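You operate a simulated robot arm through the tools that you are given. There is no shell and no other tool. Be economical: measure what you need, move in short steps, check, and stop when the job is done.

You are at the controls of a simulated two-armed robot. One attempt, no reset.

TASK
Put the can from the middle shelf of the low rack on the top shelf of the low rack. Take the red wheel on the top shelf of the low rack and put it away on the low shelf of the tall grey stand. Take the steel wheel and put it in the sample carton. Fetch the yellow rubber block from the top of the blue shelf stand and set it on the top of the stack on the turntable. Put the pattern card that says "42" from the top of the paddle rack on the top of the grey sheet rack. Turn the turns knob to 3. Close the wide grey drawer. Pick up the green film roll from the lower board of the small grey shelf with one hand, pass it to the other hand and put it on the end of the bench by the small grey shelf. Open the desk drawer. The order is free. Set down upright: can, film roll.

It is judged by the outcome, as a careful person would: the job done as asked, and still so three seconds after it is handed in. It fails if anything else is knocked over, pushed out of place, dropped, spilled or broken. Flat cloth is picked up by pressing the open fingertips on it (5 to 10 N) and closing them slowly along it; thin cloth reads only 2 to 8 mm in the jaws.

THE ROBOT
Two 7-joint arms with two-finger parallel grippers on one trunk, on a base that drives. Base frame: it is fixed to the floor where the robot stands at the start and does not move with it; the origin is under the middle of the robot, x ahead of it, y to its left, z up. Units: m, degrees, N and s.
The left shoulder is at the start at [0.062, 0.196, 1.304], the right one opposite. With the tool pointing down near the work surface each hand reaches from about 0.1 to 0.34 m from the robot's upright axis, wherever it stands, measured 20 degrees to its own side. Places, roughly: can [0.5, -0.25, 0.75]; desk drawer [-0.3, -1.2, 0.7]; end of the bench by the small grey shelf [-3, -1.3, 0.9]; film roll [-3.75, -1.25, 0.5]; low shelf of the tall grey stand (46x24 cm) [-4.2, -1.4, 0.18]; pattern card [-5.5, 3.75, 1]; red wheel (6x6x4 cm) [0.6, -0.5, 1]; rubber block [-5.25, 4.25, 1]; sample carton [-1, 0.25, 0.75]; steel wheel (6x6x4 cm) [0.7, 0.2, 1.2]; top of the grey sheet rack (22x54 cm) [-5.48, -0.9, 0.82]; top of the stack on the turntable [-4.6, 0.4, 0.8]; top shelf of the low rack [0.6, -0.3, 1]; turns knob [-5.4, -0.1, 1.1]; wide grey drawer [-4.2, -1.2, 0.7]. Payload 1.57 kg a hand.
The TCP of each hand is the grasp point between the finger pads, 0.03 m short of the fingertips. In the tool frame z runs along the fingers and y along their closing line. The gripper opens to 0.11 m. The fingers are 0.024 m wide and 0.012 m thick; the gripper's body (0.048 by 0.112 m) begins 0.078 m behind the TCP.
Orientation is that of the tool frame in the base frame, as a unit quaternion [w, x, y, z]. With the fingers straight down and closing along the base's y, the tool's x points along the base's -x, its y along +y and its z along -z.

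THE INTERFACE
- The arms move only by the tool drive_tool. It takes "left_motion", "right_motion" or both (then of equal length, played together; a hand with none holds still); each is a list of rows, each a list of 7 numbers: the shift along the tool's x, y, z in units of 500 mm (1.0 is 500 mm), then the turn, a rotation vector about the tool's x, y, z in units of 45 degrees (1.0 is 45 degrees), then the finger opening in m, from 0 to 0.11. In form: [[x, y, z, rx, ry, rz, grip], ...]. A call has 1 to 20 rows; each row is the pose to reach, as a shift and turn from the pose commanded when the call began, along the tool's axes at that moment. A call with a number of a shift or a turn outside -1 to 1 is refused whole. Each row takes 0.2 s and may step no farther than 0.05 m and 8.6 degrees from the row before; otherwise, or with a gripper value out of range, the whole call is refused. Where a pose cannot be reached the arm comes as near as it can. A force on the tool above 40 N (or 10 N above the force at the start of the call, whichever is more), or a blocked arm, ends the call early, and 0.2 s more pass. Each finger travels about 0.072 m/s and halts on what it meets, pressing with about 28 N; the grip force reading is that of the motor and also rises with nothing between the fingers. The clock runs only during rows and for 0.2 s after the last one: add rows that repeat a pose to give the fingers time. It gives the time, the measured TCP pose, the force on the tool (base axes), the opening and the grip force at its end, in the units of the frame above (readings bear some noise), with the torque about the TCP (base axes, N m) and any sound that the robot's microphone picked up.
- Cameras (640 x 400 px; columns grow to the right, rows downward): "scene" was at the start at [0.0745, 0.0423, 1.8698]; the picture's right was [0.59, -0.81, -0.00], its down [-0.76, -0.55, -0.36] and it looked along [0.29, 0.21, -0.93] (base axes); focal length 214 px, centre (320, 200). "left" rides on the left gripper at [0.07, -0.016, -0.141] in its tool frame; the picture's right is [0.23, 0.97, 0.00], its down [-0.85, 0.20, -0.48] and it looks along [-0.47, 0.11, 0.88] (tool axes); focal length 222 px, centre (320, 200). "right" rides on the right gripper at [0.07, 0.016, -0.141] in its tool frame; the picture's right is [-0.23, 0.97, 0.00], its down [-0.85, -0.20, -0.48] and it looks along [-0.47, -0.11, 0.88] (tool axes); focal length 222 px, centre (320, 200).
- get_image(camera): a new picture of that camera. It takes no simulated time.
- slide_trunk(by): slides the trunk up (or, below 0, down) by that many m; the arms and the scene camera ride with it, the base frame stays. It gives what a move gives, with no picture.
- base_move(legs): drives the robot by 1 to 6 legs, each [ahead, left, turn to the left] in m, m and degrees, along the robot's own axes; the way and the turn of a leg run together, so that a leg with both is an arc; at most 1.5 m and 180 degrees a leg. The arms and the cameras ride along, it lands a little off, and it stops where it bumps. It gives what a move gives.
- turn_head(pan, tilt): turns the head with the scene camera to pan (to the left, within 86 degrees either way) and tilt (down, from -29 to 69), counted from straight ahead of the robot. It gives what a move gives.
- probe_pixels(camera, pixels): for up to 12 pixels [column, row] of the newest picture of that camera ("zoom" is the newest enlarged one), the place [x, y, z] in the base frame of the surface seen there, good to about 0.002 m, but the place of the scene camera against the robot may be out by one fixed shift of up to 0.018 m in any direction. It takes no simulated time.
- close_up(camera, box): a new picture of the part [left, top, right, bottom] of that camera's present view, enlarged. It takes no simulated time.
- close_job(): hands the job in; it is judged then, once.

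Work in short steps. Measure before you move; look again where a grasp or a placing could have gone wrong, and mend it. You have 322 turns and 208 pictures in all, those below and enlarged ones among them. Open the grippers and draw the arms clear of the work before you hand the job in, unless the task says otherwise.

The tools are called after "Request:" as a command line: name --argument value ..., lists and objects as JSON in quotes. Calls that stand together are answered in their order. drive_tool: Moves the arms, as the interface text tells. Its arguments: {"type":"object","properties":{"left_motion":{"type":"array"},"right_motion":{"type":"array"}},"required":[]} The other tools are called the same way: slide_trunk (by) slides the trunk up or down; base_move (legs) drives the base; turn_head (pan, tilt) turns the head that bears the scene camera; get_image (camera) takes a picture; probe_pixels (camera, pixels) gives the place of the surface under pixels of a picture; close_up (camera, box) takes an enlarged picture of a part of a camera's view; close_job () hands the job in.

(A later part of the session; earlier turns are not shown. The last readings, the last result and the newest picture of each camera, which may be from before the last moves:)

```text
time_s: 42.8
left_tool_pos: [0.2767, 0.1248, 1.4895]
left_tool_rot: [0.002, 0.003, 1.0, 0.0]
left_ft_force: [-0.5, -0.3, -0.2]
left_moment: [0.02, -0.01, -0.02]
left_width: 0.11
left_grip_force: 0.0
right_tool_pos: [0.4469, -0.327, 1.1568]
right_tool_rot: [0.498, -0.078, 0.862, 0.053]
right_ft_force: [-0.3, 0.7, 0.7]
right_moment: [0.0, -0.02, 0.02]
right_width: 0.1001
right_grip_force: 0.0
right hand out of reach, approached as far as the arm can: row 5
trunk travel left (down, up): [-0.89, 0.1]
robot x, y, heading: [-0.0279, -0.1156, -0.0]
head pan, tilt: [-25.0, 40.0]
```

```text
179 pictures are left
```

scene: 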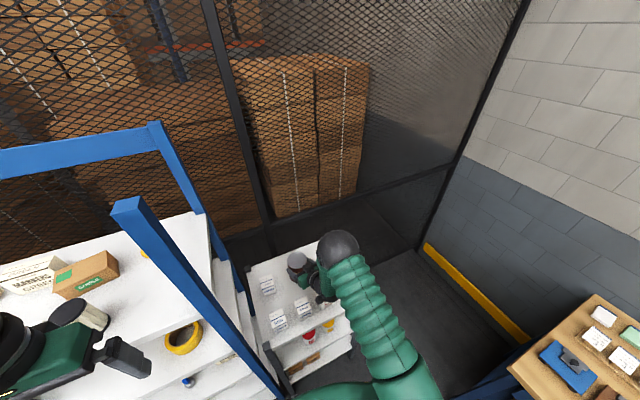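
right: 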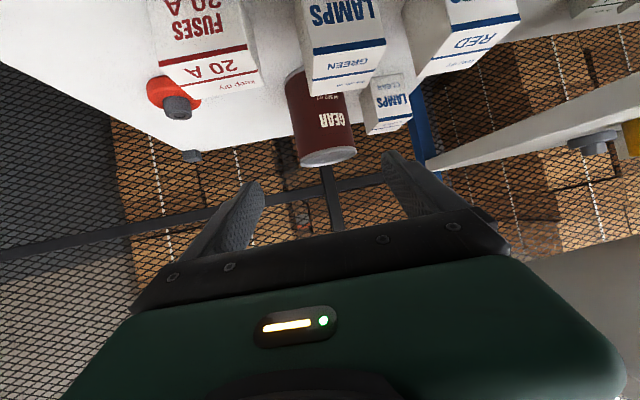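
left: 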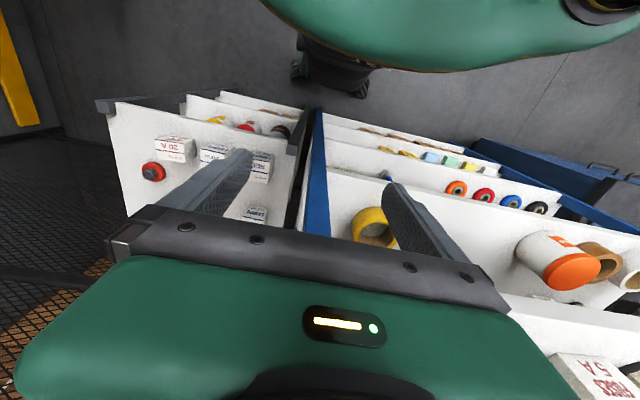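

The can is upright on the top shelf. Next the red wheel at (178,100); I zoom and probe it and the fuse box.

Request:
close_up --camera "right" --box '[120, 0, 280, 120]'

Request:
probe_pixels --camera "zoom" --pixels '[[230, 385], [190, 370], [130, 340], [110, 370], [160, 410], [230, 420], [180, 300], [540, 350], [170, 220], [500, 240], [250, 392], [60, 330]]'

```text
3.33 times, centred on (200, 60) of right
```

zoom: 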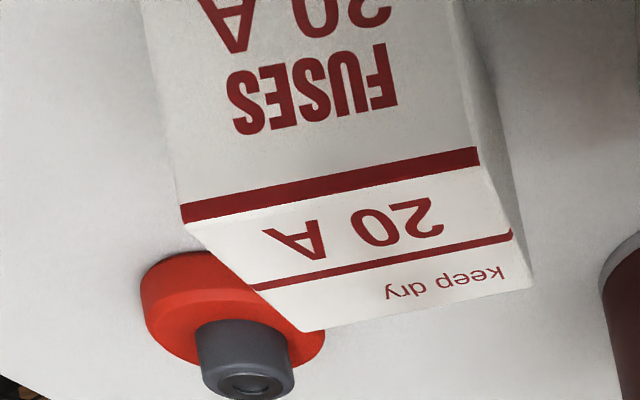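

```text
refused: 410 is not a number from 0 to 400
```

Request:
probe_pixels --camera "zoom" --pixels '[[250, 384], [215, 370], [285, 370], [150, 300], [205, 257], [165, 340], [315, 345], [180, 215], [260, 285], [515, 235], [510, 285], [60, 330]]'

```text
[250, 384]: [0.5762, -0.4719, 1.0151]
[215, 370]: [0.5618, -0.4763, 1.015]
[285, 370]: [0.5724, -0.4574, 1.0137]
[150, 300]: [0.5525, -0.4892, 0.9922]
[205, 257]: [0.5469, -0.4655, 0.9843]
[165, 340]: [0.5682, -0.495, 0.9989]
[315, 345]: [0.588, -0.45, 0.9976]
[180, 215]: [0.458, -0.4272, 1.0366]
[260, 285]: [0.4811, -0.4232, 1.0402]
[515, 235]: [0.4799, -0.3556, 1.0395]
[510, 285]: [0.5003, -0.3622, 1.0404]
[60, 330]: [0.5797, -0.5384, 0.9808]
```

The wheel centre is [0.574,-0.470], rim top z 0.999; the fuse box's right face is y -0.427. I turn the hand to yaw 20°, pitch 45° and hover to its right rear.

Request:
drive_tool --right_motion '[[0.019, -0.072, 0, -0.035, 0.067, -0.02, 0.1], [0.038, -0.145, 0.01, -0.07, 0.133, -0.04, 0.09], [0.057, -0.217, 0.02, -0.105, 0.2, -0.06, 0.08], [0.075, -0.29, 0.04, -0.14, 0.267, -0.08, 0.075], [0.094, -0.362, 0.054, -0.173, 0.333, -0.1, 0.075], [0.094, -0.362, 0.054, -0.173, 0.333, -0.1, 0.075]]'

Request:
get_image --camera "right"

```text
time_s: 44.2
left_tool_pos: [0.2794, 0.1212, 1.4897]
left_tool_rot: [0.002, 0.002, 1.0, 0.0]
left_ft_force: [-0.8, -0.5, 0.1]
left_moment: [-0.01, 0.04, -0.01]
left_width: 0.1102
left_grip_force: 0.1
right_tool_pos: [0.4823, -0.507, 1.0982]
right_tool_rot: [0.376, -0.151, 0.911, 0.08]
right_ft_force: [-0.4, -0.5, -0.3]
right_moment: [-0.02, 0.03, -0.03]
right_width: 0.075
right_grip_force: 0.1
trunk travel left (down, up): [-0.89, 0.1]
robot x, y, heading: [-0.0266, -0.1172, -0.4]
head pan, tilt: [-25.0, 40.0]
```

```text
177 pictures are left
```

right: 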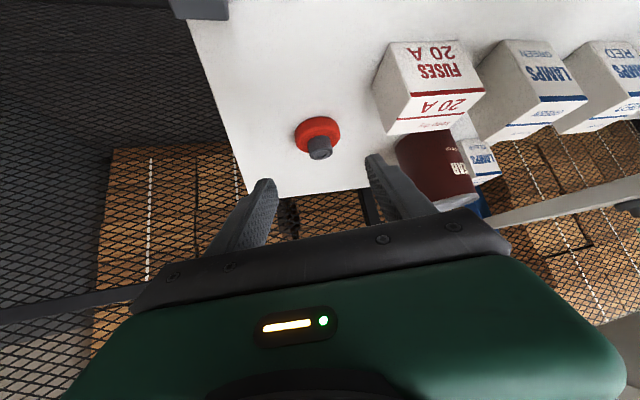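

Aligned: the wheel at (318,135) is centred between the fingers. I re-probe its position from here.

Request:
probe_pixels --camera "right" --pixels '[[320, 154], [320, 147], [300, 135], [338, 135], [317, 120], [350, 160]]'

```text
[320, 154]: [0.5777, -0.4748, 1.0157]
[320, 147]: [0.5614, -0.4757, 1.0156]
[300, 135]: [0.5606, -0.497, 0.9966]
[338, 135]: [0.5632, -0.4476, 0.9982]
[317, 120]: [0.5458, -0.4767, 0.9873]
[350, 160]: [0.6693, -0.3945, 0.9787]
```

I advance along the finger axis to the wheel.

Request:
drive_tool --right_motion '[[0.001, 0, 0.06, 0, 0, 0, 0.075], [0.002, -0.002, 0.12, 0, 0, 0, 0.075], [0.003, -0.004, 0.18, 0, 0, 0, 0.075], [0.004, -0.004, 0.235, 0, 0, 0, 0.075], [0.004, -0.004, 0.235, 0, 0, 0, 0.075]]'

Request:
get_image --camera "right"

```text
time_s: 45.4
left_tool_pos: [0.2791, 0.1227, 1.4906]
left_tool_rot: [0.002, 0.004, 1.0, 0.0]
left_ft_force: [0.9, -0.1, 0.5]
left_moment: [0.01, -0.03, 0.04]
left_width: 0.1102
left_grip_force: 0.0
right_tool_pos: [0.5606, -0.4776, 1.0152]
right_tool_rot: [0.376, -0.15, 0.911, 0.079]
right_ft_force: [-0.1, -0.3, 1.1]
right_moment: [-0.04, 0.0, 0.03]
right_width: 0.0751
right_grip_force: 0.1
trunk travel left (down, up): [-0.89, 0.1]
robot x, y, heading: [-0.0264, -0.1111, -0.3]
head pan, tilt: [-25.0, 40.0]
```

```text
176 pictures are left
```

right: 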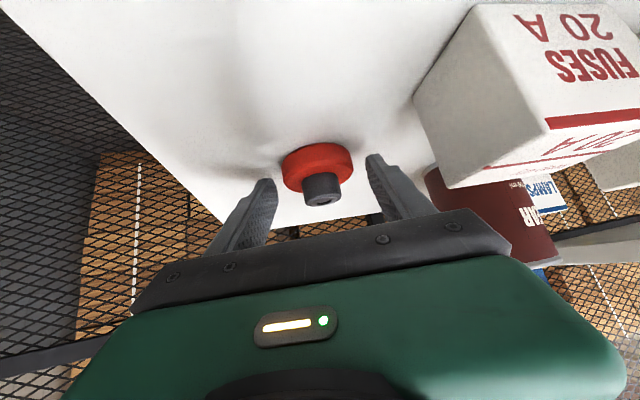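

The fingertips straddle the rim; I close the gripper.

Request:
drive_tool --right_motion '[[0, 0, 0, 0, 0, 0, 0.065], [0, 0, 0, 0, 0, 0, 0.055], [0, 0, 0, 0, 0, 0, 0.045], [0, 0, 0, 0, 0, 0, 0.045]]'

Request:
get_image --camera "right"

```text
time_s: 46.4
left_tool_pos: [0.2793, 0.1213, 1.4884]
left_tool_rot: [0.002, 0.003, 1.0, 0.0]
left_ft_force: [-0.5, 0.1, 0.0]
left_moment: [-0.07, -0.03, 0.0]
left_width: 0.1101
left_grip_force: 0.0
right_tool_pos: [0.5589, -0.4774, 1.0152]
right_tool_rot: [0.376, -0.151, 0.911, 0.081]
right_ft_force: [0.0, -1.0, 1.3]
right_moment: [-0.05, -0.05, -0.03]
right_width: 0.0571
right_grip_force: 28.0
trunk travel left (down, up): [-0.89, 0.1]
robot x, y, heading: [-0.0284, -0.1164, -0.0]
head pan, tilt: [-25.0, 40.0]
```

```text
175 pictures are left
```

right: 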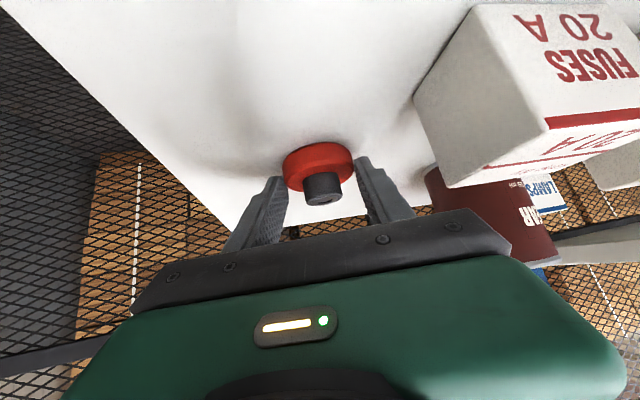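

Held at 0.057. I lift with the trunk and check.

Request:
slide_trunk --by 0.09

Request:
base_move --legs '[[-0.2, 0, 0]]'

Request:
get_image --camera "right"

Request:
turn_head --pan 0 --tilt 45

Request:
get_image --camera "scene"

```text
time_s: 47.6
left_tool_pos: [0.279, 0.1232, 1.5785]
left_tool_rot: [0.002, 0.003, 1.0, -0.001]
left_ft_force: [-0.1, 0.6, 0.0]
left_moment: [-0.01, 0.03, 0.02]
left_width: 0.1099
left_grip_force: 0.1
right_tool_pos: [0.5594, -0.4778, 1.1053]
right_tool_rot: [0.376, -0.151, 0.911, 0.081]
right_ft_force: [0.4, -1.0, -1.0]
right_moment: [-0.01, 0.02, 0.0]
right_width: 0.0569
right_grip_force: 28.3
trunk travel left (down, up): [-0.98, 0.01]
robot x, y, heading: [-0.0273, -0.1132, -0.3]
head pan, tilt: [-25.0, 40.0]
```

```text
time_s: 49.2
left_tool_pos: [0.084, 0.1234, 1.5775]
left_tool_rot: [0.0, 0.003, 1.0, 0.0]
left_ft_force: [0.7, -0.9, 0.3]
left_moment: [-0.03, 0.03, 0.02]
left_width: 0.1102
left_grip_force: 0.0
right_tool_pos: [0.3629, -0.4776, 1.1018]
right_tool_rot: [0.375, -0.151, 0.911, 0.081]
right_ft_force: [0.4, -0.8, -1.1]
right_moment: [-0.05, 0.03, -0.03]
right_width: 0.0568
right_grip_force: 27.9
trunk travel left (down, up): [-0.98, 0.01]
robot x, y, heading: [-0.2295, -0.1143, -0.2]
head pan, tilt: [-25.0, 40.0]
```

```text
174 pictures are left
```

right: 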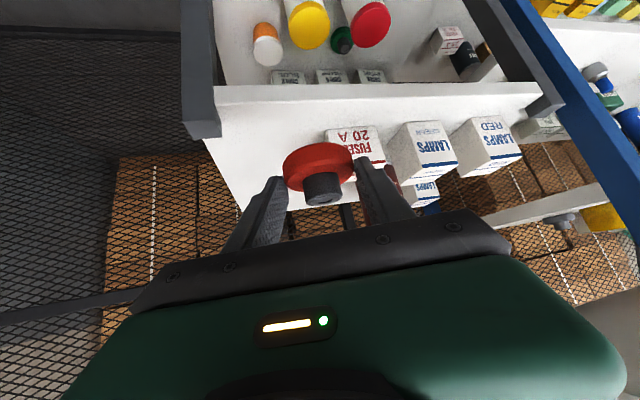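

```text
time_s: 50.1
left_tool_pos: [0.0775, 0.1241, 1.579]
left_tool_rot: [0.002, 0.002, 1.0, -0.001]
left_ft_force: [0.6, -0.2, -0.9]
left_moment: [0.01, 0.0, -0.01]
left_width: 0.1102
left_grip_force: 0.0
right_tool_pos: [0.3583, -0.4769, 1.1049]
right_tool_rot: [0.376, -0.152, 0.91, 0.081]
right_ft_force: [1.0, -0.5, -1.4]
right_moment: [0.01, 0.01, -0.04]
right_width: 0.057
right_grip_force: 27.6
trunk travel left (down, up): [-0.98, 0.01]
robot x, y, heading: [-0.2279, -0.1168, -0.2]
head pan, tilt: [0.0, 45.0]
```

```text
173 pictures are left
```

scene: 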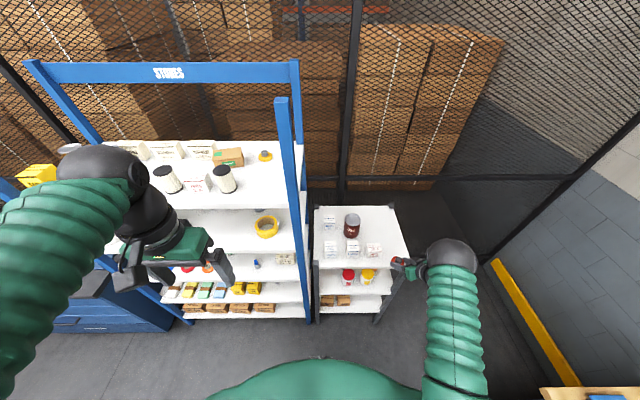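

The red wheel is held well. I retract the right hand a bit and pitch the left hand forward with yaw -25° for the steel wheel.

Request:
drive_tool --left_motion '[[0, 0, 0, 0.031, -0.141, 0.075, 0.11], [0, 0, 0, 0.062, -0.281, 0.151, 0.11], [0, 0, 0, 0.093, -0.422, 0.226, 0.1], [0, 0, 0, 0.125, -0.562, 0.301, 0.1], [0, 0, 0, 0.156, -0.703, 0.376, 0.09], [0, 0, 0, 0.187, -0.843, 0.452, 0.08], [0, 0, 0, 0.218, -0.984, 0.527, 0.08]]' --right_motion '[[-0.011, 0.011, -0.05, 0, 0, 0, 0.04], [-0.022, 0.022, -0.1, 0, 0, 0, 0.04], [-0.033, 0.033, -0.15, 0, 0, 0, 0.04], [-0.045, 0.044, -0.2, 0, 0, 0, 0.04], [-0.056, 0.055, -0.25, 0, 0, 0, 0.04], [-0.067, 0.066, -0.3, 0, 0, 0, 0.04], [-0.078, 0.077, -0.344, 0, 0, 0, 0.04]]'

Request:
drive_tool --left_motion '[[0, 0, 0, 0, -0.167, 0, 0.08], [0, 0, 0, 0, -0.333, 0, 0.08], [0, 0, 0, 0, -0.333, 0, 0.08]]'

Request:
drive_tool --left_motion '[[0.068, 0.04, 0.033, 0, 0, 0, 0.08], [0.137, 0.079, 0.067, 0, 0, 0, 0.08], [0.205, 0.118, 0.1, 0, 0, 0, 0.08], [0.274, 0.158, 0.134, 0, 0, 0, 0.08], [0.342, 0.197, 0.167, 0, 0, 0, 0.08], [0.41, 0.237, 0.2, 0, 0, 0, 0.08], [0.479, 0.276, 0.234, 0, 0, 0, 0.08], [0.547, 0.316, 0.268, 0, 0, 0, 0.08], [0.616, 0.355, 0.3, 0, 0, 0, 0.08], [0.684, 0.395, 0.335, 0, 0, 0, 0.08]]'

Request:
get_image --camera "left"

```text
time_s: 51.7
left_tool_pos: [0.1093, 0.1687, 1.4531]
left_tool_rot: [0.375, 0.203, 0.9, -0.085]
left_ft_force: [-0.2, 0.2, -0.2]
left_moment: [-0.02, 0.0, 0.05]
left_width: 0.0801
left_grip_force: 0.0
left hand out of reach, approached as far as the arm can: row 1, 2, 3, 4, 5, 6, 7
right_tool_pos: [0.2556, -0.4769, 1.2561]
right_tool_rot: [0.376, -0.152, 0.91, 0.081]
right_ft_force: [0.0, 0.4, -1.3]
right_moment: [0.01, 0.02, -0.01]
right_width: 0.0568
right_grip_force: 27.7
trunk travel left (down, up): [-0.98, 0.01]
robot x, y, heading: [-0.231, -0.1135, -0.1]
head pan, tilt: [0.0, 45.0]
```

```text
time_s: 52.5
left_tool_pos: [0.1189, 0.1973, 1.4661]
left_tool_rot: [0.49, 0.19, 0.844, -0.11]
left_ft_force: [0.1, 0.1, 0.1]
left_moment: [-0.03, 0.01, -0.01]
left_width: 0.0798
left_grip_force: 0.1
left hand out of reach, approached as far as the arm can: row 1, 2, 3
right_tool_pos: [0.2568, -0.4746, 1.2583]
right_tool_rot: [0.374, -0.152, 0.911, 0.08]
right_ft_force: [0.0, 0.1, -1.2]
right_moment: [-0.01, 0.04, -0.02]
right_width: 0.0572
right_grip_force: 28.0
trunk travel left (down, up): [-0.98, 0.01]
robot x, y, heading: [-0.2316, -0.1109, -0.2]
head pan, tilt: [0.0, 45.0]
```

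```text
time_s: 54.7
left_tool_pos: [0.1804, 0.3855, 1.0838]
left_tool_rot: [0.49, 0.189, 0.844, -0.11]
left_ft_force: [0.5, 0.1, 0.8]
left_moment: [-0.04, -0.04, -0.01]
left_width: 0.0799
left_grip_force: 0.1
right_tool_pos: [0.2571, -0.4745, 1.2557]
right_tool_rot: [0.376, -0.151, 0.911, 0.079]
right_ft_force: [-0.6, -0.2, -0.8]
right_moment: [-0.04, 0.01, 0.01]
right_width: 0.057
right_grip_force: 28.1
trunk travel left (down, up): [-0.98, 0.01]
robot x, y, heading: [-0.2314, -0.1148, 0.1]
head pan, tilt: [0.0, 45.0]
```

```text
172 pictures are left
```

left: 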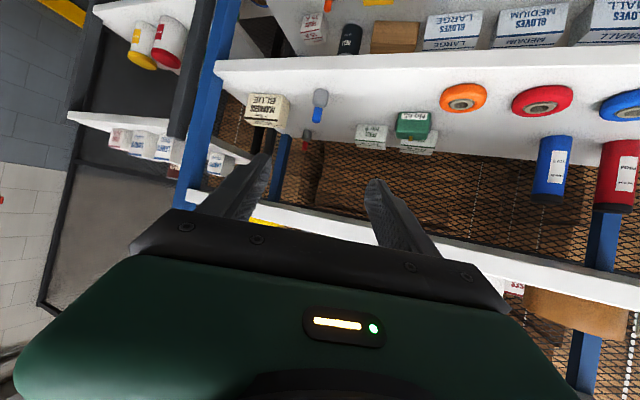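

The hand is a little low; I raise it to z≈1.235, opposite the shelf opening, and look again.

Request:
drive_tool --left_motion '[[-0.068, -0.036, -0.033, 0, 0, 0, 0.08], [-0.136, -0.072, -0.065, 0, 0, 0, 0.08], [-0.204, -0.108, -0.098, 0, 0, 0, 0.08], [-0.272, -0.144, -0.13, 0, 0, 0, 0.08]]'

Request:
get_image --camera "left"

```text
time_s: 55.7
left_tool_pos: [0.1598, 0.312, 1.2358]
left_tool_rot: [0.489, 0.19, 0.844, -0.109]
left_ft_force: [0.8, 0.2, -0.3]
left_moment: [0.01, 0.0, 0.03]
left_width: 0.08
left_grip_force: 0.1
right_tool_pos: [0.2564, -0.4769, 1.2557]
right_tool_rot: [0.376, -0.152, 0.911, 0.08]
right_ft_force: [0.1, -0.3, -1.2]
right_moment: [-0.01, 0.0, -0.02]
right_width: 0.0568
right_grip_force: 28.4
trunk travel left (down, up): [-0.98, 0.01]
robot x, y, heading: [-0.2278, -0.1105, -0.1]
head pan, tilt: [0.0, 45.0]
```

```text
171 pictures are left
```

left: 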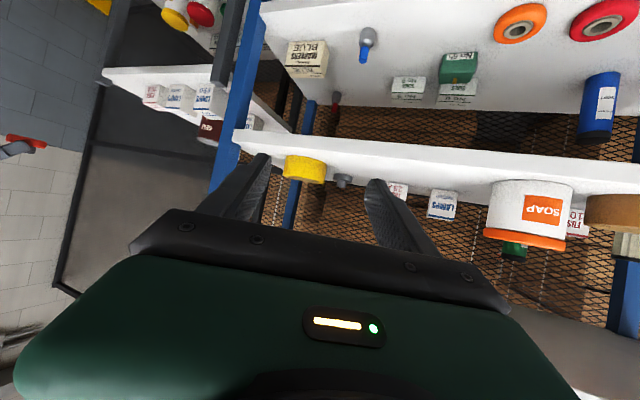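

The steel wheel shows at (343,181) beside the tape. I drive ahead 0.2 m and measure.

Request:
base_move --legs '[[0.21, 0, 0]]'

Request:
close_up --camera "left" --box '[240, 80, 440, 205]'

```text
time_s: 57.3
left_tool_pos: [0.3627, 0.3127, 1.2382]
left_tool_rot: [0.491, 0.191, 0.843, -0.11]
left_ft_force: [0.8, 0.1, -0.2]
left_moment: [-0.02, 0.0, 0.0]
left_width: 0.08
left_grip_force: 0.1
right_tool_pos: [0.4584, -0.4757, 1.2585]
right_tool_rot: [0.377, -0.151, 0.91, 0.079]
right_ft_force: [0.3, -1.0, -1.1]
right_moment: [0.03, 0.0, -0.03]
right_width: 0.0569
right_grip_force: 28.1
trunk travel left (down, up): [-0.98, 0.01]
robot x, y, heading: [-0.0213, -0.1131, -0.4]
head pan, tilt: [0.0, 45.0]
```

```text
3.20 times, centred on (340, 142) of left
```

zoom: 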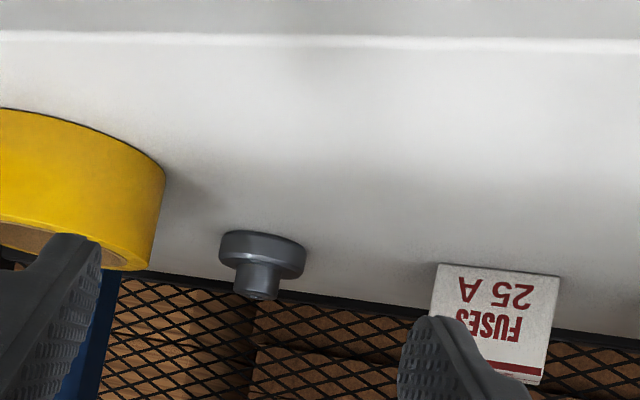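

Request:
probe_pixels --camera "zoom" --pixels '[[262, 298], [262, 294], [225, 250], [300, 255], [262, 235], [262, 250], [160, 200], [140, 260], [440, 300], [320, 150], [320, 45], [300, 200]]'

```text
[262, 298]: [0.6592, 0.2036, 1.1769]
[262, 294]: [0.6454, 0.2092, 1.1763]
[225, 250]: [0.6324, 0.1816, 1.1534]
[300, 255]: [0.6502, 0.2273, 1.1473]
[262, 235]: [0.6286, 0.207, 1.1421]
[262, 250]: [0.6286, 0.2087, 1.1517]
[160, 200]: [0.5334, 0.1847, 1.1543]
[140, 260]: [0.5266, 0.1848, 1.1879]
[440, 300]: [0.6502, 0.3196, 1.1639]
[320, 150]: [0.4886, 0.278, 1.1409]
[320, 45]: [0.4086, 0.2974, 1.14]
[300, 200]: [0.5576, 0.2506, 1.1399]
```

The wheel centre is about [0.653,0.202], rim z 1.140–1.160. I advance most of the way.

Request:
drive_tool --left_motion '[[-0.024, 0.007, 0.082, 0, 0, 0, 0.08], [-0.047, 0.014, 0.165, 0, 0, 0, 0.08], [-0.071, 0.021, 0.247, 0, 0, 0, 0.08], [-0.095, 0.029, 0.33, 0, 0, 0, 0.08], [-0.119, 0.036, 0.412, 0, 0, 0, 0.08], [-0.119, 0.036, 0.412, 0, 0, 0, 0.08]]'

Request:
get_image --camera "left"

Request:
probe_pixels --camera "left" --pixels '[[330, 175], [325, 150], [310, 160], [350, 160]]'

```text
time_s: 58.7
left_tool_pos: [0.5647, 0.2387, 1.1869]
left_tool_rot: [0.489, 0.19, 0.844, -0.11]
left_ft_force: [0.0, -0.3, 0.6]
left_moment: [0.04, -0.01, 0.0]
left_width: 0.08
left_grip_force: 0.2
right_tool_pos: [0.4639, -0.477, 1.256]
right_tool_rot: [0.377, -0.151, 0.911, 0.08]
right_ft_force: [0.2, -0.2, -1.9]
right_moment: [0.0, 0.01, -0.02]
right_width: 0.057
right_grip_force: 27.8
trunk travel left (down, up): [-0.98, 0.01]
robot x, y, heading: [-0.0204, -0.1142, -0.5]
head pan, tilt: [0.0, 45.0]
```

```text
169 pictures are left
```

left: 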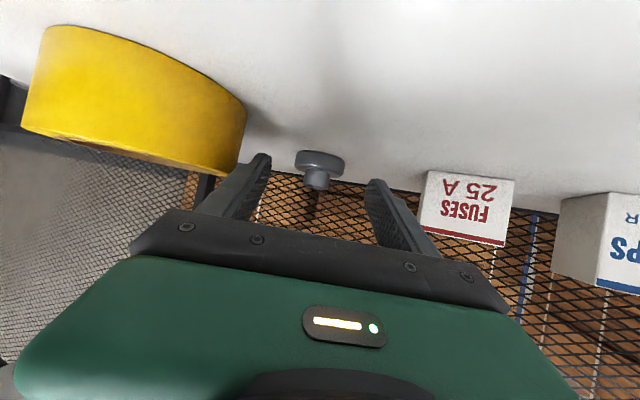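

```text
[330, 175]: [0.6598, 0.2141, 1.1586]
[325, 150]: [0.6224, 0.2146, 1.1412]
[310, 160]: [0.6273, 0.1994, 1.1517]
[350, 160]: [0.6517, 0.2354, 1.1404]
```

Well centred; I advance the last 8 cm.

Request:
drive_tool --left_motion '[[-0.022, 0.003, 0.078, 0, 0, 0, 0.08], [-0.044, 0.006, 0.155, 0, 0, 0, 0.08], [-0.044, 0.006, 0.155, 0, 0, 0, 0.08]]'

Request:
get_image --camera "left"

```text
time_s: 59.5
left_tool_pos: [0.634, 0.2065, 1.1691]
left_tool_rot: [0.49, 0.19, 0.844, -0.109]
left_ft_force: [-0.1, -1.0, 0.1]
left_moment: [-0.02, 0.03, 0.02]
left_width: 0.0799
left_grip_force: 0.0
right_tool_pos: [0.461, -0.4774, 1.2578]
right_tool_rot: [0.376, -0.149, 0.911, 0.079]
right_ft_force: [0.1, 0.0, -1.4]
right_moment: [-0.01, 0.01, -0.01]
right_width: 0.0571
right_grip_force: 27.9
trunk travel left (down, up): [-0.98, 0.01]
robot x, y, heading: [-0.0201, -0.1149, -0.4]
head pan, tilt: [0.0, 45.0]
```

```text
168 pictures are left
```

left: 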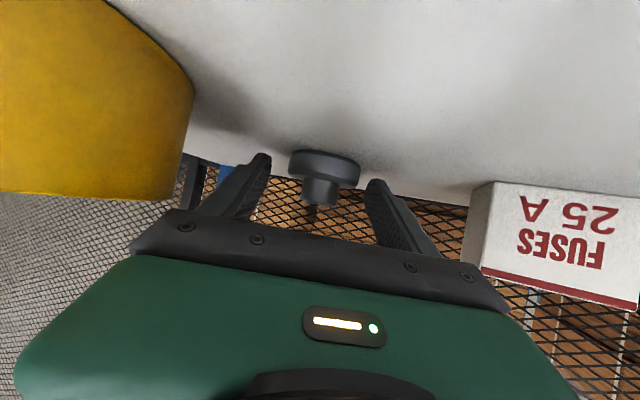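

Similar to the red wheel grasp; I go 5 mm deeper and close.

Request:
drive_tool --left_motion '[[-0.005, 0, 0.009, 0, 0, 0, 0.075], [-0.005, 0, 0.009, 0, 0, 0, 0.065], [-0.005, 0, 0.009, 0, 0, 0, 0.055], [-0.005, 0, 0.009, 0, 0, 0, 0.045], [-0.005, 0, 0.009, 0, 0, 0, 0.045]]'

Request:
drive_tool --left_motion '[[-0.05, 0, -0.03, 0, 0, 0, 0.045], [-0.065, 0, -0.04, 0, 0, 0, 0.045]]'

Request:
get_image --camera "left"

```text
time_s: 60.7
left_tool_pos: [0.6405, 0.2066, 1.1662]
left_tool_rot: [0.489, 0.191, 0.844, -0.111]
left_ft_force: [0.4, -0.8, -1.4]
left_moment: [0.0, 0.05, -0.02]
left_width: 0.0571
left_grip_force: 27.6
right_tool_pos: [0.4641, -0.4774, 1.2559]
right_tool_rot: [0.376, -0.15, 0.911, 0.08]
right_ft_force: [-0.7, -0.6, -0.7]
right_moment: [0.02, 0.02, 0.02]
right_width: 0.0571
right_grip_force: 28.1
trunk travel left (down, up): [-0.98, 0.01]
robot x, y, heading: [-0.0202, -0.1136, -0.5]
head pan, tilt: [0.0, 45.0]
```

```text
time_s: 61.3
left_tool_pos: [0.6397, 0.2067, 1.2038]
left_tool_rot: [0.489, 0.191, 0.844, -0.111]
left_ft_force: [0.2, 0.4, -2.7]
left_moment: [0.03, 0.05, -0.01]
left_width: 0.0574
left_grip_force: 28.2
right_tool_pos: [0.4628, -0.4772, 1.2575]
right_tool_rot: [0.376, -0.151, 0.911, 0.079]
right_ft_force: [0.4, -0.6, -1.2]
right_moment: [-0.06, 0.0, -0.04]
right_width: 0.0568
right_grip_force: 27.9
trunk travel left (down, up): [-0.98, 0.01]
robot x, y, heading: [-0.0218, -0.1127, -0.3]
head pan, tilt: [0.0, 45.0]
```

```text
167 pictures are left
```

left: 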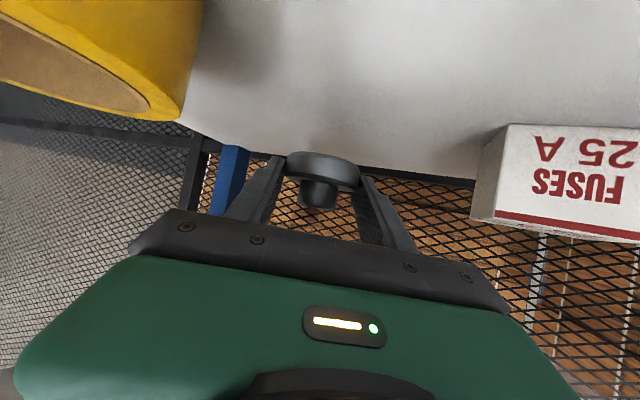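

Steel wheel held. I withdraw along the way I came and back the base off.

Request:
drive_tool --left_motion '[[0.033, -0.007, -0.075, 0, 0, 0, 0.045], [0.066, -0.014, -0.15, 0, 0, 0, 0.045], [0.099, -0.021, -0.226, 0, 0, 0, 0.045], [0.132, -0.029, -0.302, 0, 0, 0, 0.045], [0.165, -0.036, -0.378, 0, 0, 0, 0.045], [0.198, -0.043, -0.453, 0, 0, 0, 0.045], [0.231, -0.051, -0.529, 0, 0, 0, 0.045]]'

Request:
base_move --legs '[[-0.3, 0, 0]]'

Request:
turn_head --pan 86 --tilt 45

Request:
get_image --camera "scene"

```text
time_s: 62.9
left_tool_pos: [0.3661, 0.3077, 1.2374]
left_tool_rot: [0.49, 0.191, 0.843, -0.11]
left_ft_force: [0.3, -0.8, -2.3]
left_moment: [0.01, 0.03, 0.0]
left_width: 0.0575
left_grip_force: 27.8
right_tool_pos: [0.4615, -0.4765, 1.2576]
right_tool_rot: [0.377, -0.15, 0.911, 0.079]
right_ft_force: [-1.0, -0.5, -0.9]
right_moment: [-0.02, -0.01, 0.03]
right_width: 0.0572
right_grip_force: 27.8
trunk travel left (down, up): [-0.98, 0.01]
robot x, y, heading: [-0.0233, -0.1123, -0.2]
head pan, tilt: [0.0, 45.0]
```

```text
time_s: 65.0
left_tool_pos: [0.0697, 0.309, 1.2329]
left_tool_rot: [0.488, 0.19, 0.844, -0.111]
left_ft_force: [-0.6, -0.3, -2.0]
left_moment: [0.02, 0.04, -0.03]
left_width: 0.0572
left_grip_force: 28.6
right_tool_pos: [0.1667, -0.4737, 1.2545]
right_tool_rot: [0.374, -0.152, 0.911, 0.08]
right_ft_force: [-0.2, -0.2, -1.2]
right_moment: [-0.01, 0.05, -0.01]
right_width: 0.0569
right_grip_force: 28.2
trunk travel left (down, up): [-0.98, 0.01]
robot x, y, heading: [-0.3229, -0.1122, -0.4]
head pan, tilt: [0.0, 45.0]
```

```text
time_s: 66.6
left_tool_pos: [0.0655, 0.3094, 1.2347]
left_tool_rot: [0.49, 0.19, 0.844, -0.11]
left_ft_force: [0.5, -0.4, -3.3]
left_moment: [0.02, 0.05, 0.0]
left_width: 0.0574
left_grip_force: 27.9
right_tool_pos: [0.1615, -0.4731, 1.2579]
right_tool_rot: [0.376, -0.152, 0.911, 0.08]
right_ft_force: [0.3, 0.0, -1.6]
right_moment: [-0.01, 0.0, 0.0]
right_width: 0.0567
right_grip_force: 28.0
trunk travel left (down, up): [-0.98, 0.01]
robot x, y, heading: [-0.3223, -0.1158, -0.2]
head pan, tilt: [85.9, 45.0]
```

```text
166 pictures are left
```

scene: 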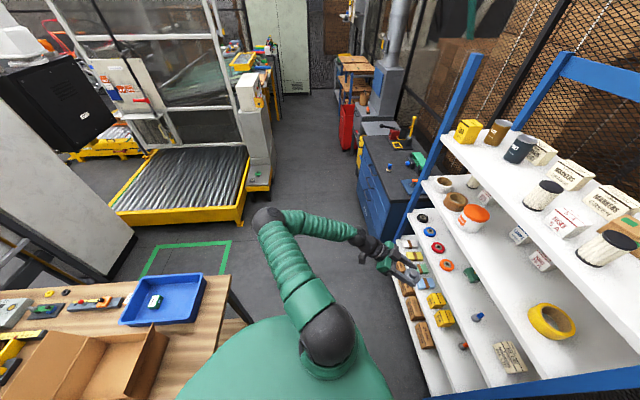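

I turn the robot 180° in place (hands are above everything on the table and clear of the rack) to face the table with the carton.

Request:
base_move --legs '[[0, 0, 90], [0, 0, 90]]'

Request:
turn_head --pan 0 --tilt 50

Request:
get_image --camera "scene"

```text
time_s: 74.6
left_tool_pos: [-0.7104, -0.5352, 1.2349]
left_tool_rot: [-0.109, 0.844, -0.189, -0.49]
left_ft_force: [0.6, 0.5, -3.3]
left_moment: [-0.04, -0.01, 0.0]
left_width: 0.0573
left_grip_force: 27.9
right_tool_pos: [-0.8081, 0.2473, 1.2575]
right_tool_rot: [0.081, 0.91, 0.153, -0.376]
right_ft_force: [-0.9, -0.1, -0.1]
right_moment: [-0.01, -0.03, 0.0]
right_width: 0.0568
right_grip_force: 28.3
trunk travel left (down, up): [-0.98, 0.01]
robot x, y, heading: [-0.3237, -0.1096, 179.9]
head pan, tilt: [85.9, 45.0]
```

```text
time_s: 76.2
left_tool_pos: [-0.7112, -0.5351, 1.2363]
left_tool_rot: [-0.11, 0.844, -0.189, -0.49]
left_ft_force: [0.4, -0.4, -2.2]
left_moment: [0.0, -0.06, -0.02]
left_width: 0.0577
left_grip_force: 28.3
right_tool_pos: [-0.8075, 0.2471, 1.257]
right_tool_rot: [0.08, 0.911, 0.153, -0.375]
right_ft_force: [0.2, 0.2, -0.4]
right_moment: [-0.02, -0.01, -0.01]
right_width: 0.0569
right_grip_force: 27.9
trunk travel left (down, up): [-0.98, 0.01]
robot x, y, heading: [-0.3231, -0.1101, 180.0]
head pan, tilt: [0.0, 50.0]
```

```text
165 pictures are left
```

scene: 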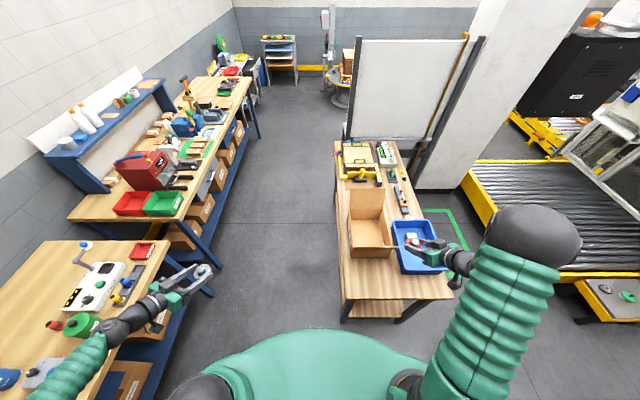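

The open carton is at (370,225), with the blue tray beside it. I zoom and probe it.

Request:
close_up --camera "scene" --box '[320, 130, 480, 330]'

Request:
probe_pixels --camera "scene" --pixels '[[370, 235], [370, 205], [350, 245], [392, 245], [349, 190], [388, 195], [372, 258], [360, 215], [385, 240], [420, 295]]'

```text
2.00 times, centred on (400, 230) of scene
```

zoom: 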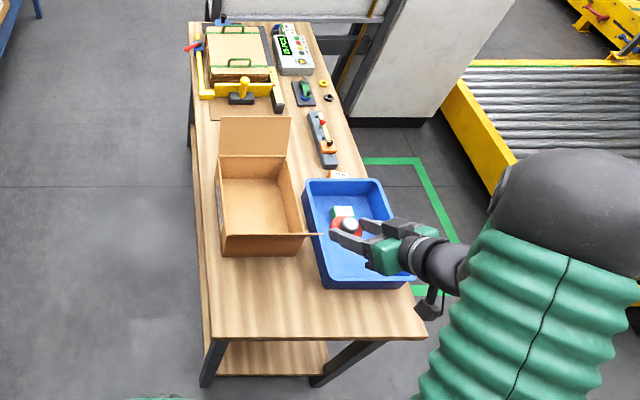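

```text
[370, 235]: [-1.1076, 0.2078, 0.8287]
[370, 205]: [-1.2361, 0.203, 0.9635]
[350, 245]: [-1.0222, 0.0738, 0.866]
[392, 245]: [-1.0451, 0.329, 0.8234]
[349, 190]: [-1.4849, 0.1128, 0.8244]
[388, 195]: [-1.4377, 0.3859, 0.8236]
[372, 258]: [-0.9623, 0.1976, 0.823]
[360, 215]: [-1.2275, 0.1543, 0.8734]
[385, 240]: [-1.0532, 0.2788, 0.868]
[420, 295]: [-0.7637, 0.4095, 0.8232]
```

The carton's inside is x -1.01…-1.22, y 0.09…0.30, floor 0.829. I will approach it from the aisle side (−y); I check the desk's edge for room behind.

Request:
probe_pixels --camera "scene" --pixels '[[166, 248], [130, 350], [180, 215], [252, 85], [342, 260], [336, 150], [346, 255], [372, 247], [356, 190]]'

Request:
base_move --legs '[[0, 0, -90]]'

```text
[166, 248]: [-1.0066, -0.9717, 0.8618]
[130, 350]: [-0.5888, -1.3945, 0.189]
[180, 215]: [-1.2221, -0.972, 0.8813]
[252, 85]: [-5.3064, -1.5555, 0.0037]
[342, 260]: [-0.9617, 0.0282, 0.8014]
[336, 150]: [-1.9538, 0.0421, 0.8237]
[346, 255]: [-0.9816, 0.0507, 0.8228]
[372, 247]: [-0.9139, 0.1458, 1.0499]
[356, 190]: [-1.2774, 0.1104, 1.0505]
```

```text
time_s: 80.5
left_tool_pos: [-0.7385, 0.2842, 1.2348]
left_tool_rot: [0.427, -0.456, 0.735, 0.265]
left_ft_force: [-0.1, 0.3, -3.2]
left_moment: [-0.08, 0.01, 0.01]
left_width: 0.0572
left_grip_force: 28.3
right_tool_pos: [0.0471, 0.3641, 1.2573]
right_tool_rot: [-0.212, 0.747, -0.543, -0.32]
right_ft_force: [0.8, -0.3, -1.9]
right_moment: [-0.04, 0.02, 0.02]
right_width: 0.0571
right_grip_force: 28.0
trunk travel left (down, up): [-0.98, 0.01]
robot x, y, heading: [-0.3225, -0.115, 89.1]
head pan, tilt: [0.0, 50.0]
```

Aisle is about 1 m wide. I drive to stand at about (-0.80,-0.40) facing the table's long side.

Request:
base_move --legs '[[-0.28, 0, 0.9], [0, 0.5, 0]]'

Request:
turn_head --pan 25 --tilt 45

Request:
get_image --camera "scene"

Request:
get_image --camera "left"

```text
time_s: 85.0
left_tool_pos: [-1.2393, 0.0046, 1.2372]
left_tool_rot: [0.424, -0.459, 0.734, 0.268]
left_ft_force: [-0.8, 0.1, -2.9]
left_moment: [-0.06, 0.0, 0.03]
left_width: 0.0574
left_grip_force: 28.0
right_tool_pos: [-0.4548, 0.093, 1.2554]
right_tool_rot: [-0.21, 0.748, -0.54, -0.323]
right_ft_force: [1.0, 0.3, -0.8]
right_moment: [-0.01, 0.01, -0.02]
right_width: 0.057
right_grip_force: 28.0
trunk travel left (down, up): [-0.98, 0.01]
robot x, y, heading: [-0.8242, -0.3835, 89.2]
head pan, tilt: [0.0, 50.0]
```

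```text
time_s: 85.9
left_tool_pos: [-1.242, 0.0034, 1.2363]
left_tool_rot: [0.425, -0.459, 0.734, 0.266]
left_ft_force: [0.4, 0.1, -3.9]
left_moment: [-0.01, 0.02, 0.0]
left_width: 0.0572
left_grip_force: 28.7
right_tool_pos: [-0.4566, 0.0933, 1.2566]
right_tool_rot: [-0.21, 0.749, -0.54, -0.323]
right_ft_force: [0.7, -0.8, -0.6]
right_moment: [-0.04, -0.01, 0.03]
right_width: 0.0567
right_grip_force: 27.5
trunk travel left (down, up): [-0.98, 0.01]
robot x, y, heading: [-0.8271, -0.3906, 89.5]
head pan, tilt: [25.0, 45.0]
```

```text
163 pictures are left
```

scene: 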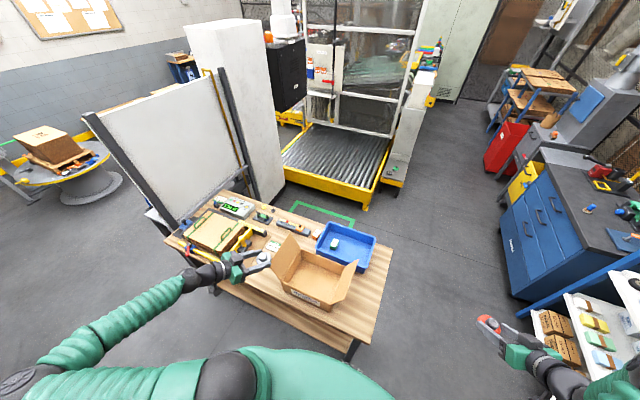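

```text
162 pictures are left
```

left: 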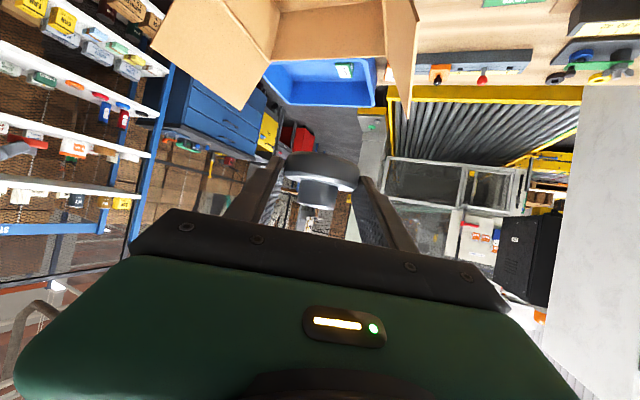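

I zoom on the carton and probe its walls.

Request:
close_up --camera "scene" --box '[230, 210, 390, 330]'

Request:
probe_pixels --camera "scene" --pixels '[[312, 270], [300, 290], [285, 283], [335, 303], [342, 278], [352, 262], [290, 236], [275, 268], [318, 255], [310, 298], [325, 285]]'

```text
3.33 times, centred on (310, 270) of scene
```

zoom: 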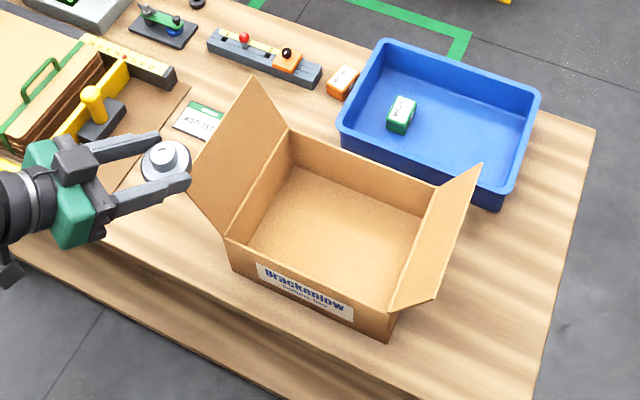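

```text
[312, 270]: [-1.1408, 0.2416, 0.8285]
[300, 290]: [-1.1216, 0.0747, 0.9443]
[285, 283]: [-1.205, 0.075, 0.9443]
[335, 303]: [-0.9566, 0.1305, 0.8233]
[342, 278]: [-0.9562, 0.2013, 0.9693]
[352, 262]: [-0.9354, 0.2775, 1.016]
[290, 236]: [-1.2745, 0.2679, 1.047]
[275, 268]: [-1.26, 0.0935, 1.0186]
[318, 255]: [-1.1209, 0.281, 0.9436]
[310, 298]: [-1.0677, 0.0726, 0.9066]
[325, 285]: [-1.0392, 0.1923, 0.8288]
```

The carton "Brackenlow…" is the open one; walls top 0.944, flaps to 1.05. I steepen the left hand to 60° and hover over its inside.

Request:
drive_tool --left_motion '[[0, 0, 0, 0, 0.167, 0, 0.045], [0, 0, 0, 0, 0.333, 0, 0.045], [0, 0, 0, 0, 0.5, 0, 0.045], [0, 0, 0, 0, 0.667, 0, 0.045]]'

Request:
drive_tool --left_motion '[[-0.063, -0.018, 0.05, 0, 0, 0, 0.045], [-0.127, -0.035, 0.1, 0, 0, 0, 0.045], [-0.19, -0.053, 0.152, 0, 0, 0, 0.045], [-0.254, -0.07, 0.202, 0, 0, 0, 0.045], [-0.318, -0.088, 0.253, 0, 0, 0, 0.045]]'

Request:
get_image --camera "left"

```text
time_s: 86.9
left_tool_pos: [-1.2412, 0.0054, 1.2373]
left_tool_rot: [0.218, -0.513, 0.818, 0.139]
left_ft_force: [0.6, -0.5, -2.9]
left_moment: [-0.02, 0.01, 0.02]
left_width: 0.0573
left_grip_force: 28.1
right_tool_pos: [-0.4563, 0.0937, 1.2553]
right_tool_rot: [-0.21, 0.748, -0.541, -0.323]
right_ft_force: [-0.6, -0.4, -0.5]
right_moment: [0.0, -0.03, -0.02]
right_width: 0.057
right_grip_force: 27.4
trunk travel left (down, up): [-0.98, 0.01]
robot x, y, heading: [-0.8241, -0.3879, 89.5]
head pan, tilt: [25.0, 45.0]
```

```text
time_s: 88.1
left_tool_pos: [-1.1121, 0.168, 1.2058]
left_tool_rot: [0.219, -0.513, 0.818, 0.139]
left_ft_force: [0.3, 0.3, -3.6]
left_moment: [-0.01, 0.03, 0.05]
left_width: 0.0571
left_grip_force: 27.6
right_tool_pos: [-0.4556, 0.0955, 1.2546]
right_tool_rot: [-0.21, 0.748, -0.54, -0.322]
right_ft_force: [-0.1, 0.9, -1.6]
right_moment: [-0.01, -0.01, -0.01]
right_width: 0.057
right_grip_force: 27.9
trunk travel left (down, up): [-0.98, 0.01]
robot x, y, heading: [-0.8265, -0.3897, 89.5]
head pan, tilt: [25.0, 45.0]
```

```text
160 pictures are left
```

left: 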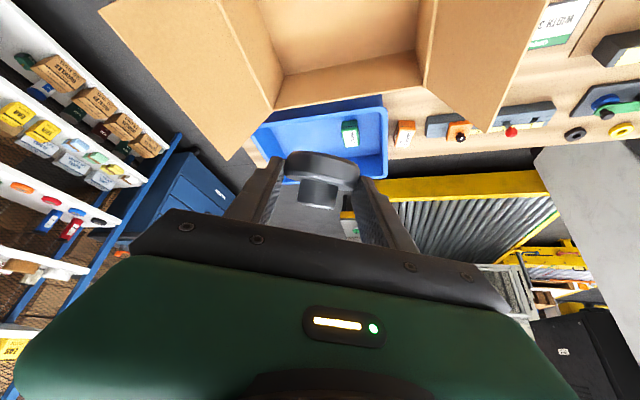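

Positions match; I lower the trunk by 0.24 (right hand is clear of the table) and look.

Request:
slide_trunk --by -0.24

Request:
get_image --camera "scene"

Request:
get_image --camera "left"

```text
time_s: 90.6
left_tool_pos: [-1.1145, 0.1657, 0.9673]
left_tool_rot: [0.22, -0.512, 0.819, 0.138]
left_ft_force: [-0.4, 0.5, -2.9]
left_moment: [0.0, 0.01, 0.02]
left_width: 0.0576
left_grip_force: 28.5
right_tool_pos: [-0.4569, 0.0921, 1.0168]
right_tool_rot: [-0.21, 0.749, -0.539, -0.323]
right_ft_force: [0.1, -0.2, -1.7]
right_moment: [-0.01, 0.01, -0.02]
right_width: 0.0568
right_grip_force: 28.1
trunk travel left (down, up): [-0.74, 0.25]
robot x, y, heading: [-0.8271, -0.3869, 89.5]
head pan, tilt: [25.0, 45.0]
```

```text
159 pictures are left
```

scene: 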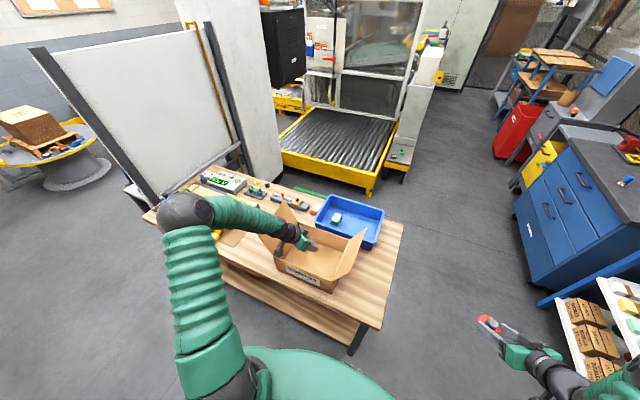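

```text
158 pictures are left
```

left: 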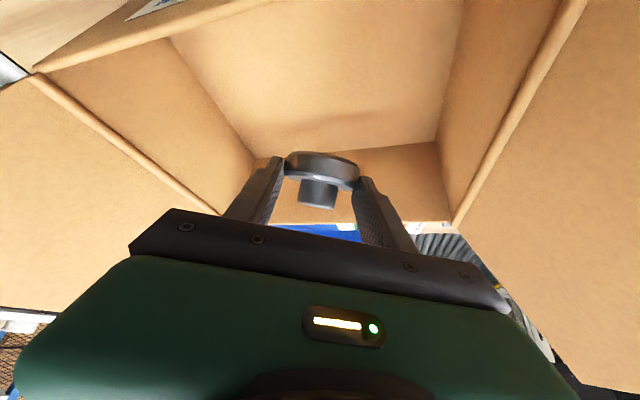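

The wheel is over the carton's inside. I lower 9.5 cm and release near the floor.

Request:
drive_tool --left_motion '[[0.032, 0, 0.055, 0, 0, 0, 0.045], [0.063, 0, 0.11, 0, 0, 0, 0.045], [0.088, 0, 0.152, 0, 0, 0, 0.045], [0.096, 0, 0.166, 0, 0, 0, 0.045]]'

Request:
get_image --camera "left"

```text
time_s: 91.6
left_tool_pos: [-1.1155, 0.1663, 0.871]
left_tool_rot: [0.22, -0.512, 0.819, 0.138]
left_ft_force: [-0.3, 0.0, -2.9]
left_moment: [-0.02, 0.0, -0.01]
left_width: 0.0572
left_grip_force: 27.9
right_tool_pos: [-0.4581, 0.0939, 1.0163]
right_tool_rot: [-0.211, 0.748, -0.54, -0.322]
right_ft_force: [-0.5, -0.3, -0.6]
right_moment: [-0.03, -0.01, -0.01]
right_width: 0.0571
right_grip_force: 28.4
trunk travel left (down, up): [-0.74, 0.25]
robot x, y, heading: [-0.8244, -0.3855, 89.2]
head pan, tilt: [25.0, 45.0]
```

```text
157 pictures are left
```

left: 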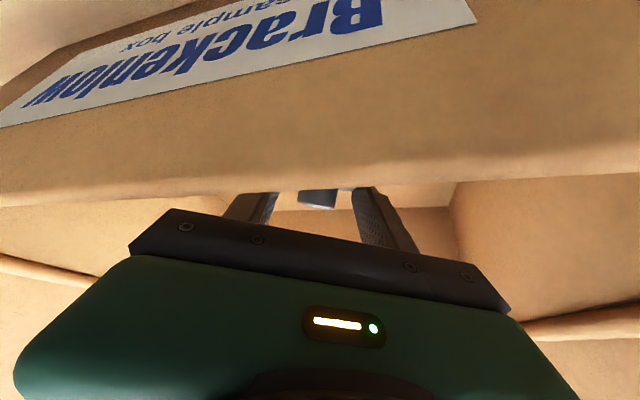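

The label reads "Brackenlow sample box". I lower until contact and open.

Request:
drive_tool --left_motion '[[0.004, 0, 0.007, 0, 0, 0, 0.045], [0.007, 0, 0.012, 0, 0, 0, 0.045]]'

Request:
drive_tool --left_motion '[[0, 0, 0, 0, 0, 0, 0.055], [0, 0, 0, 0, 0, 0, 0.065], [0, 0, 0, 0, 0, 0, 0.08], [-0.02, 0, -0.035, 0, 0, 0, 0.085], [-0.05, 0, -0.086, 0, 0, 0, 0.09], [-0.09, 0, -0.156, 0, 0, 0, 0.09], [-0.13, 0, -0.225, 0, 0, 0, 0.09], [-0.17, 0, -0.295, 0, 0, 0, 0.09]]'

Request:
slide_trunk --by 0.1

Request:
get_image --camera "left"

```text
time_s: 92.2
left_tool_pos: [-1.1154, 0.1637, 0.868]
left_tool_rot: [0.22, -0.513, 0.818, 0.143]
left_ft_force: [-3.1, -1.6, 20.5]
left_moment: [0.51, -0.12, -0.01]
left_width: 0.0577
left_grip_force: 27.8
right_tool_pos: [-0.4564, 0.0901, 1.0176]
right_tool_rot: [-0.212, 0.748, -0.539, -0.324]
right_ft_force: [0.0, 0.0, -1.5]
right_moment: [0.01, -0.02, 0.0]
right_width: 0.0569
right_grip_force: 27.8
trunk travel left (down, up): [-0.74, 0.25]
robot x, y, heading: [-0.8266, -0.3869, 89.1]
head pan, tilt: [25.0, 45.0]
```

```text
time_s: 94.0
left_tool_pos: [-1.1128, 0.1645, 1.0358]
left_tool_rot: [0.221, -0.513, 0.818, 0.14]
left_ft_force: [-0.1, 0.0, 0.0]
left_moment: [0.03, 0.04, 0.03]
left_width: 0.0901
left_grip_force: 0.1
right_tool_pos: [-0.4566, 0.0919, 1.0168]
right_tool_rot: [-0.21, 0.749, -0.54, -0.323]
right_ft_force: [-0.3, 0.5, -0.7]
right_moment: [-0.04, 0.0, 0.0]
right_width: 0.057
right_grip_force: 27.9
trunk travel left (down, up): [-0.74, 0.25]
robot x, y, heading: [-0.8275, -0.3854, 89.3]
head pan, tilt: [25.0, 45.0]
```

```text
time_s: 95.3
left_tool_pos: [-1.1138, 0.1652, 1.1347]
left_tool_rot: [0.22, -0.513, 0.818, 0.139]
left_ft_force: [-0.8, -0.1, -0.2]
left_moment: [-0.01, -0.01, 0.01]
left_width: 0.0899
left_grip_force: 0.0
right_tool_pos: [-0.4582, 0.0932, 1.1157]
right_tool_rot: [-0.21, 0.749, -0.54, -0.322]
right_ft_force: [0.3, 0.3, -0.8]
right_moment: [-0.01, 0.01, -0.03]
right_width: 0.0566
right_grip_force: 28.0
trunk travel left (down, up): [-0.84, 0.15]
robot x, y, heading: [-0.8261, -0.3881, 89.4]
head pan, tilt: [25.0, 45.0]
```

```text
156 pictures are left
```

left: 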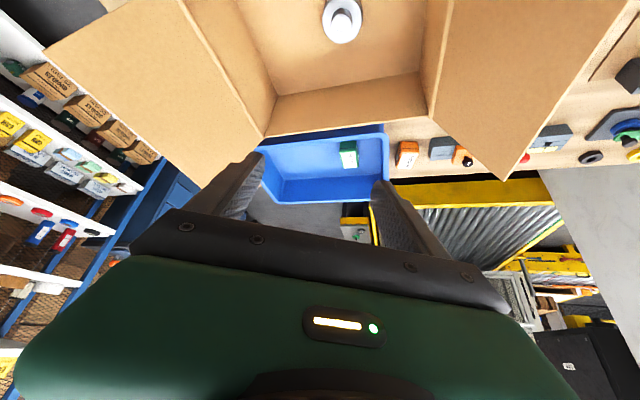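

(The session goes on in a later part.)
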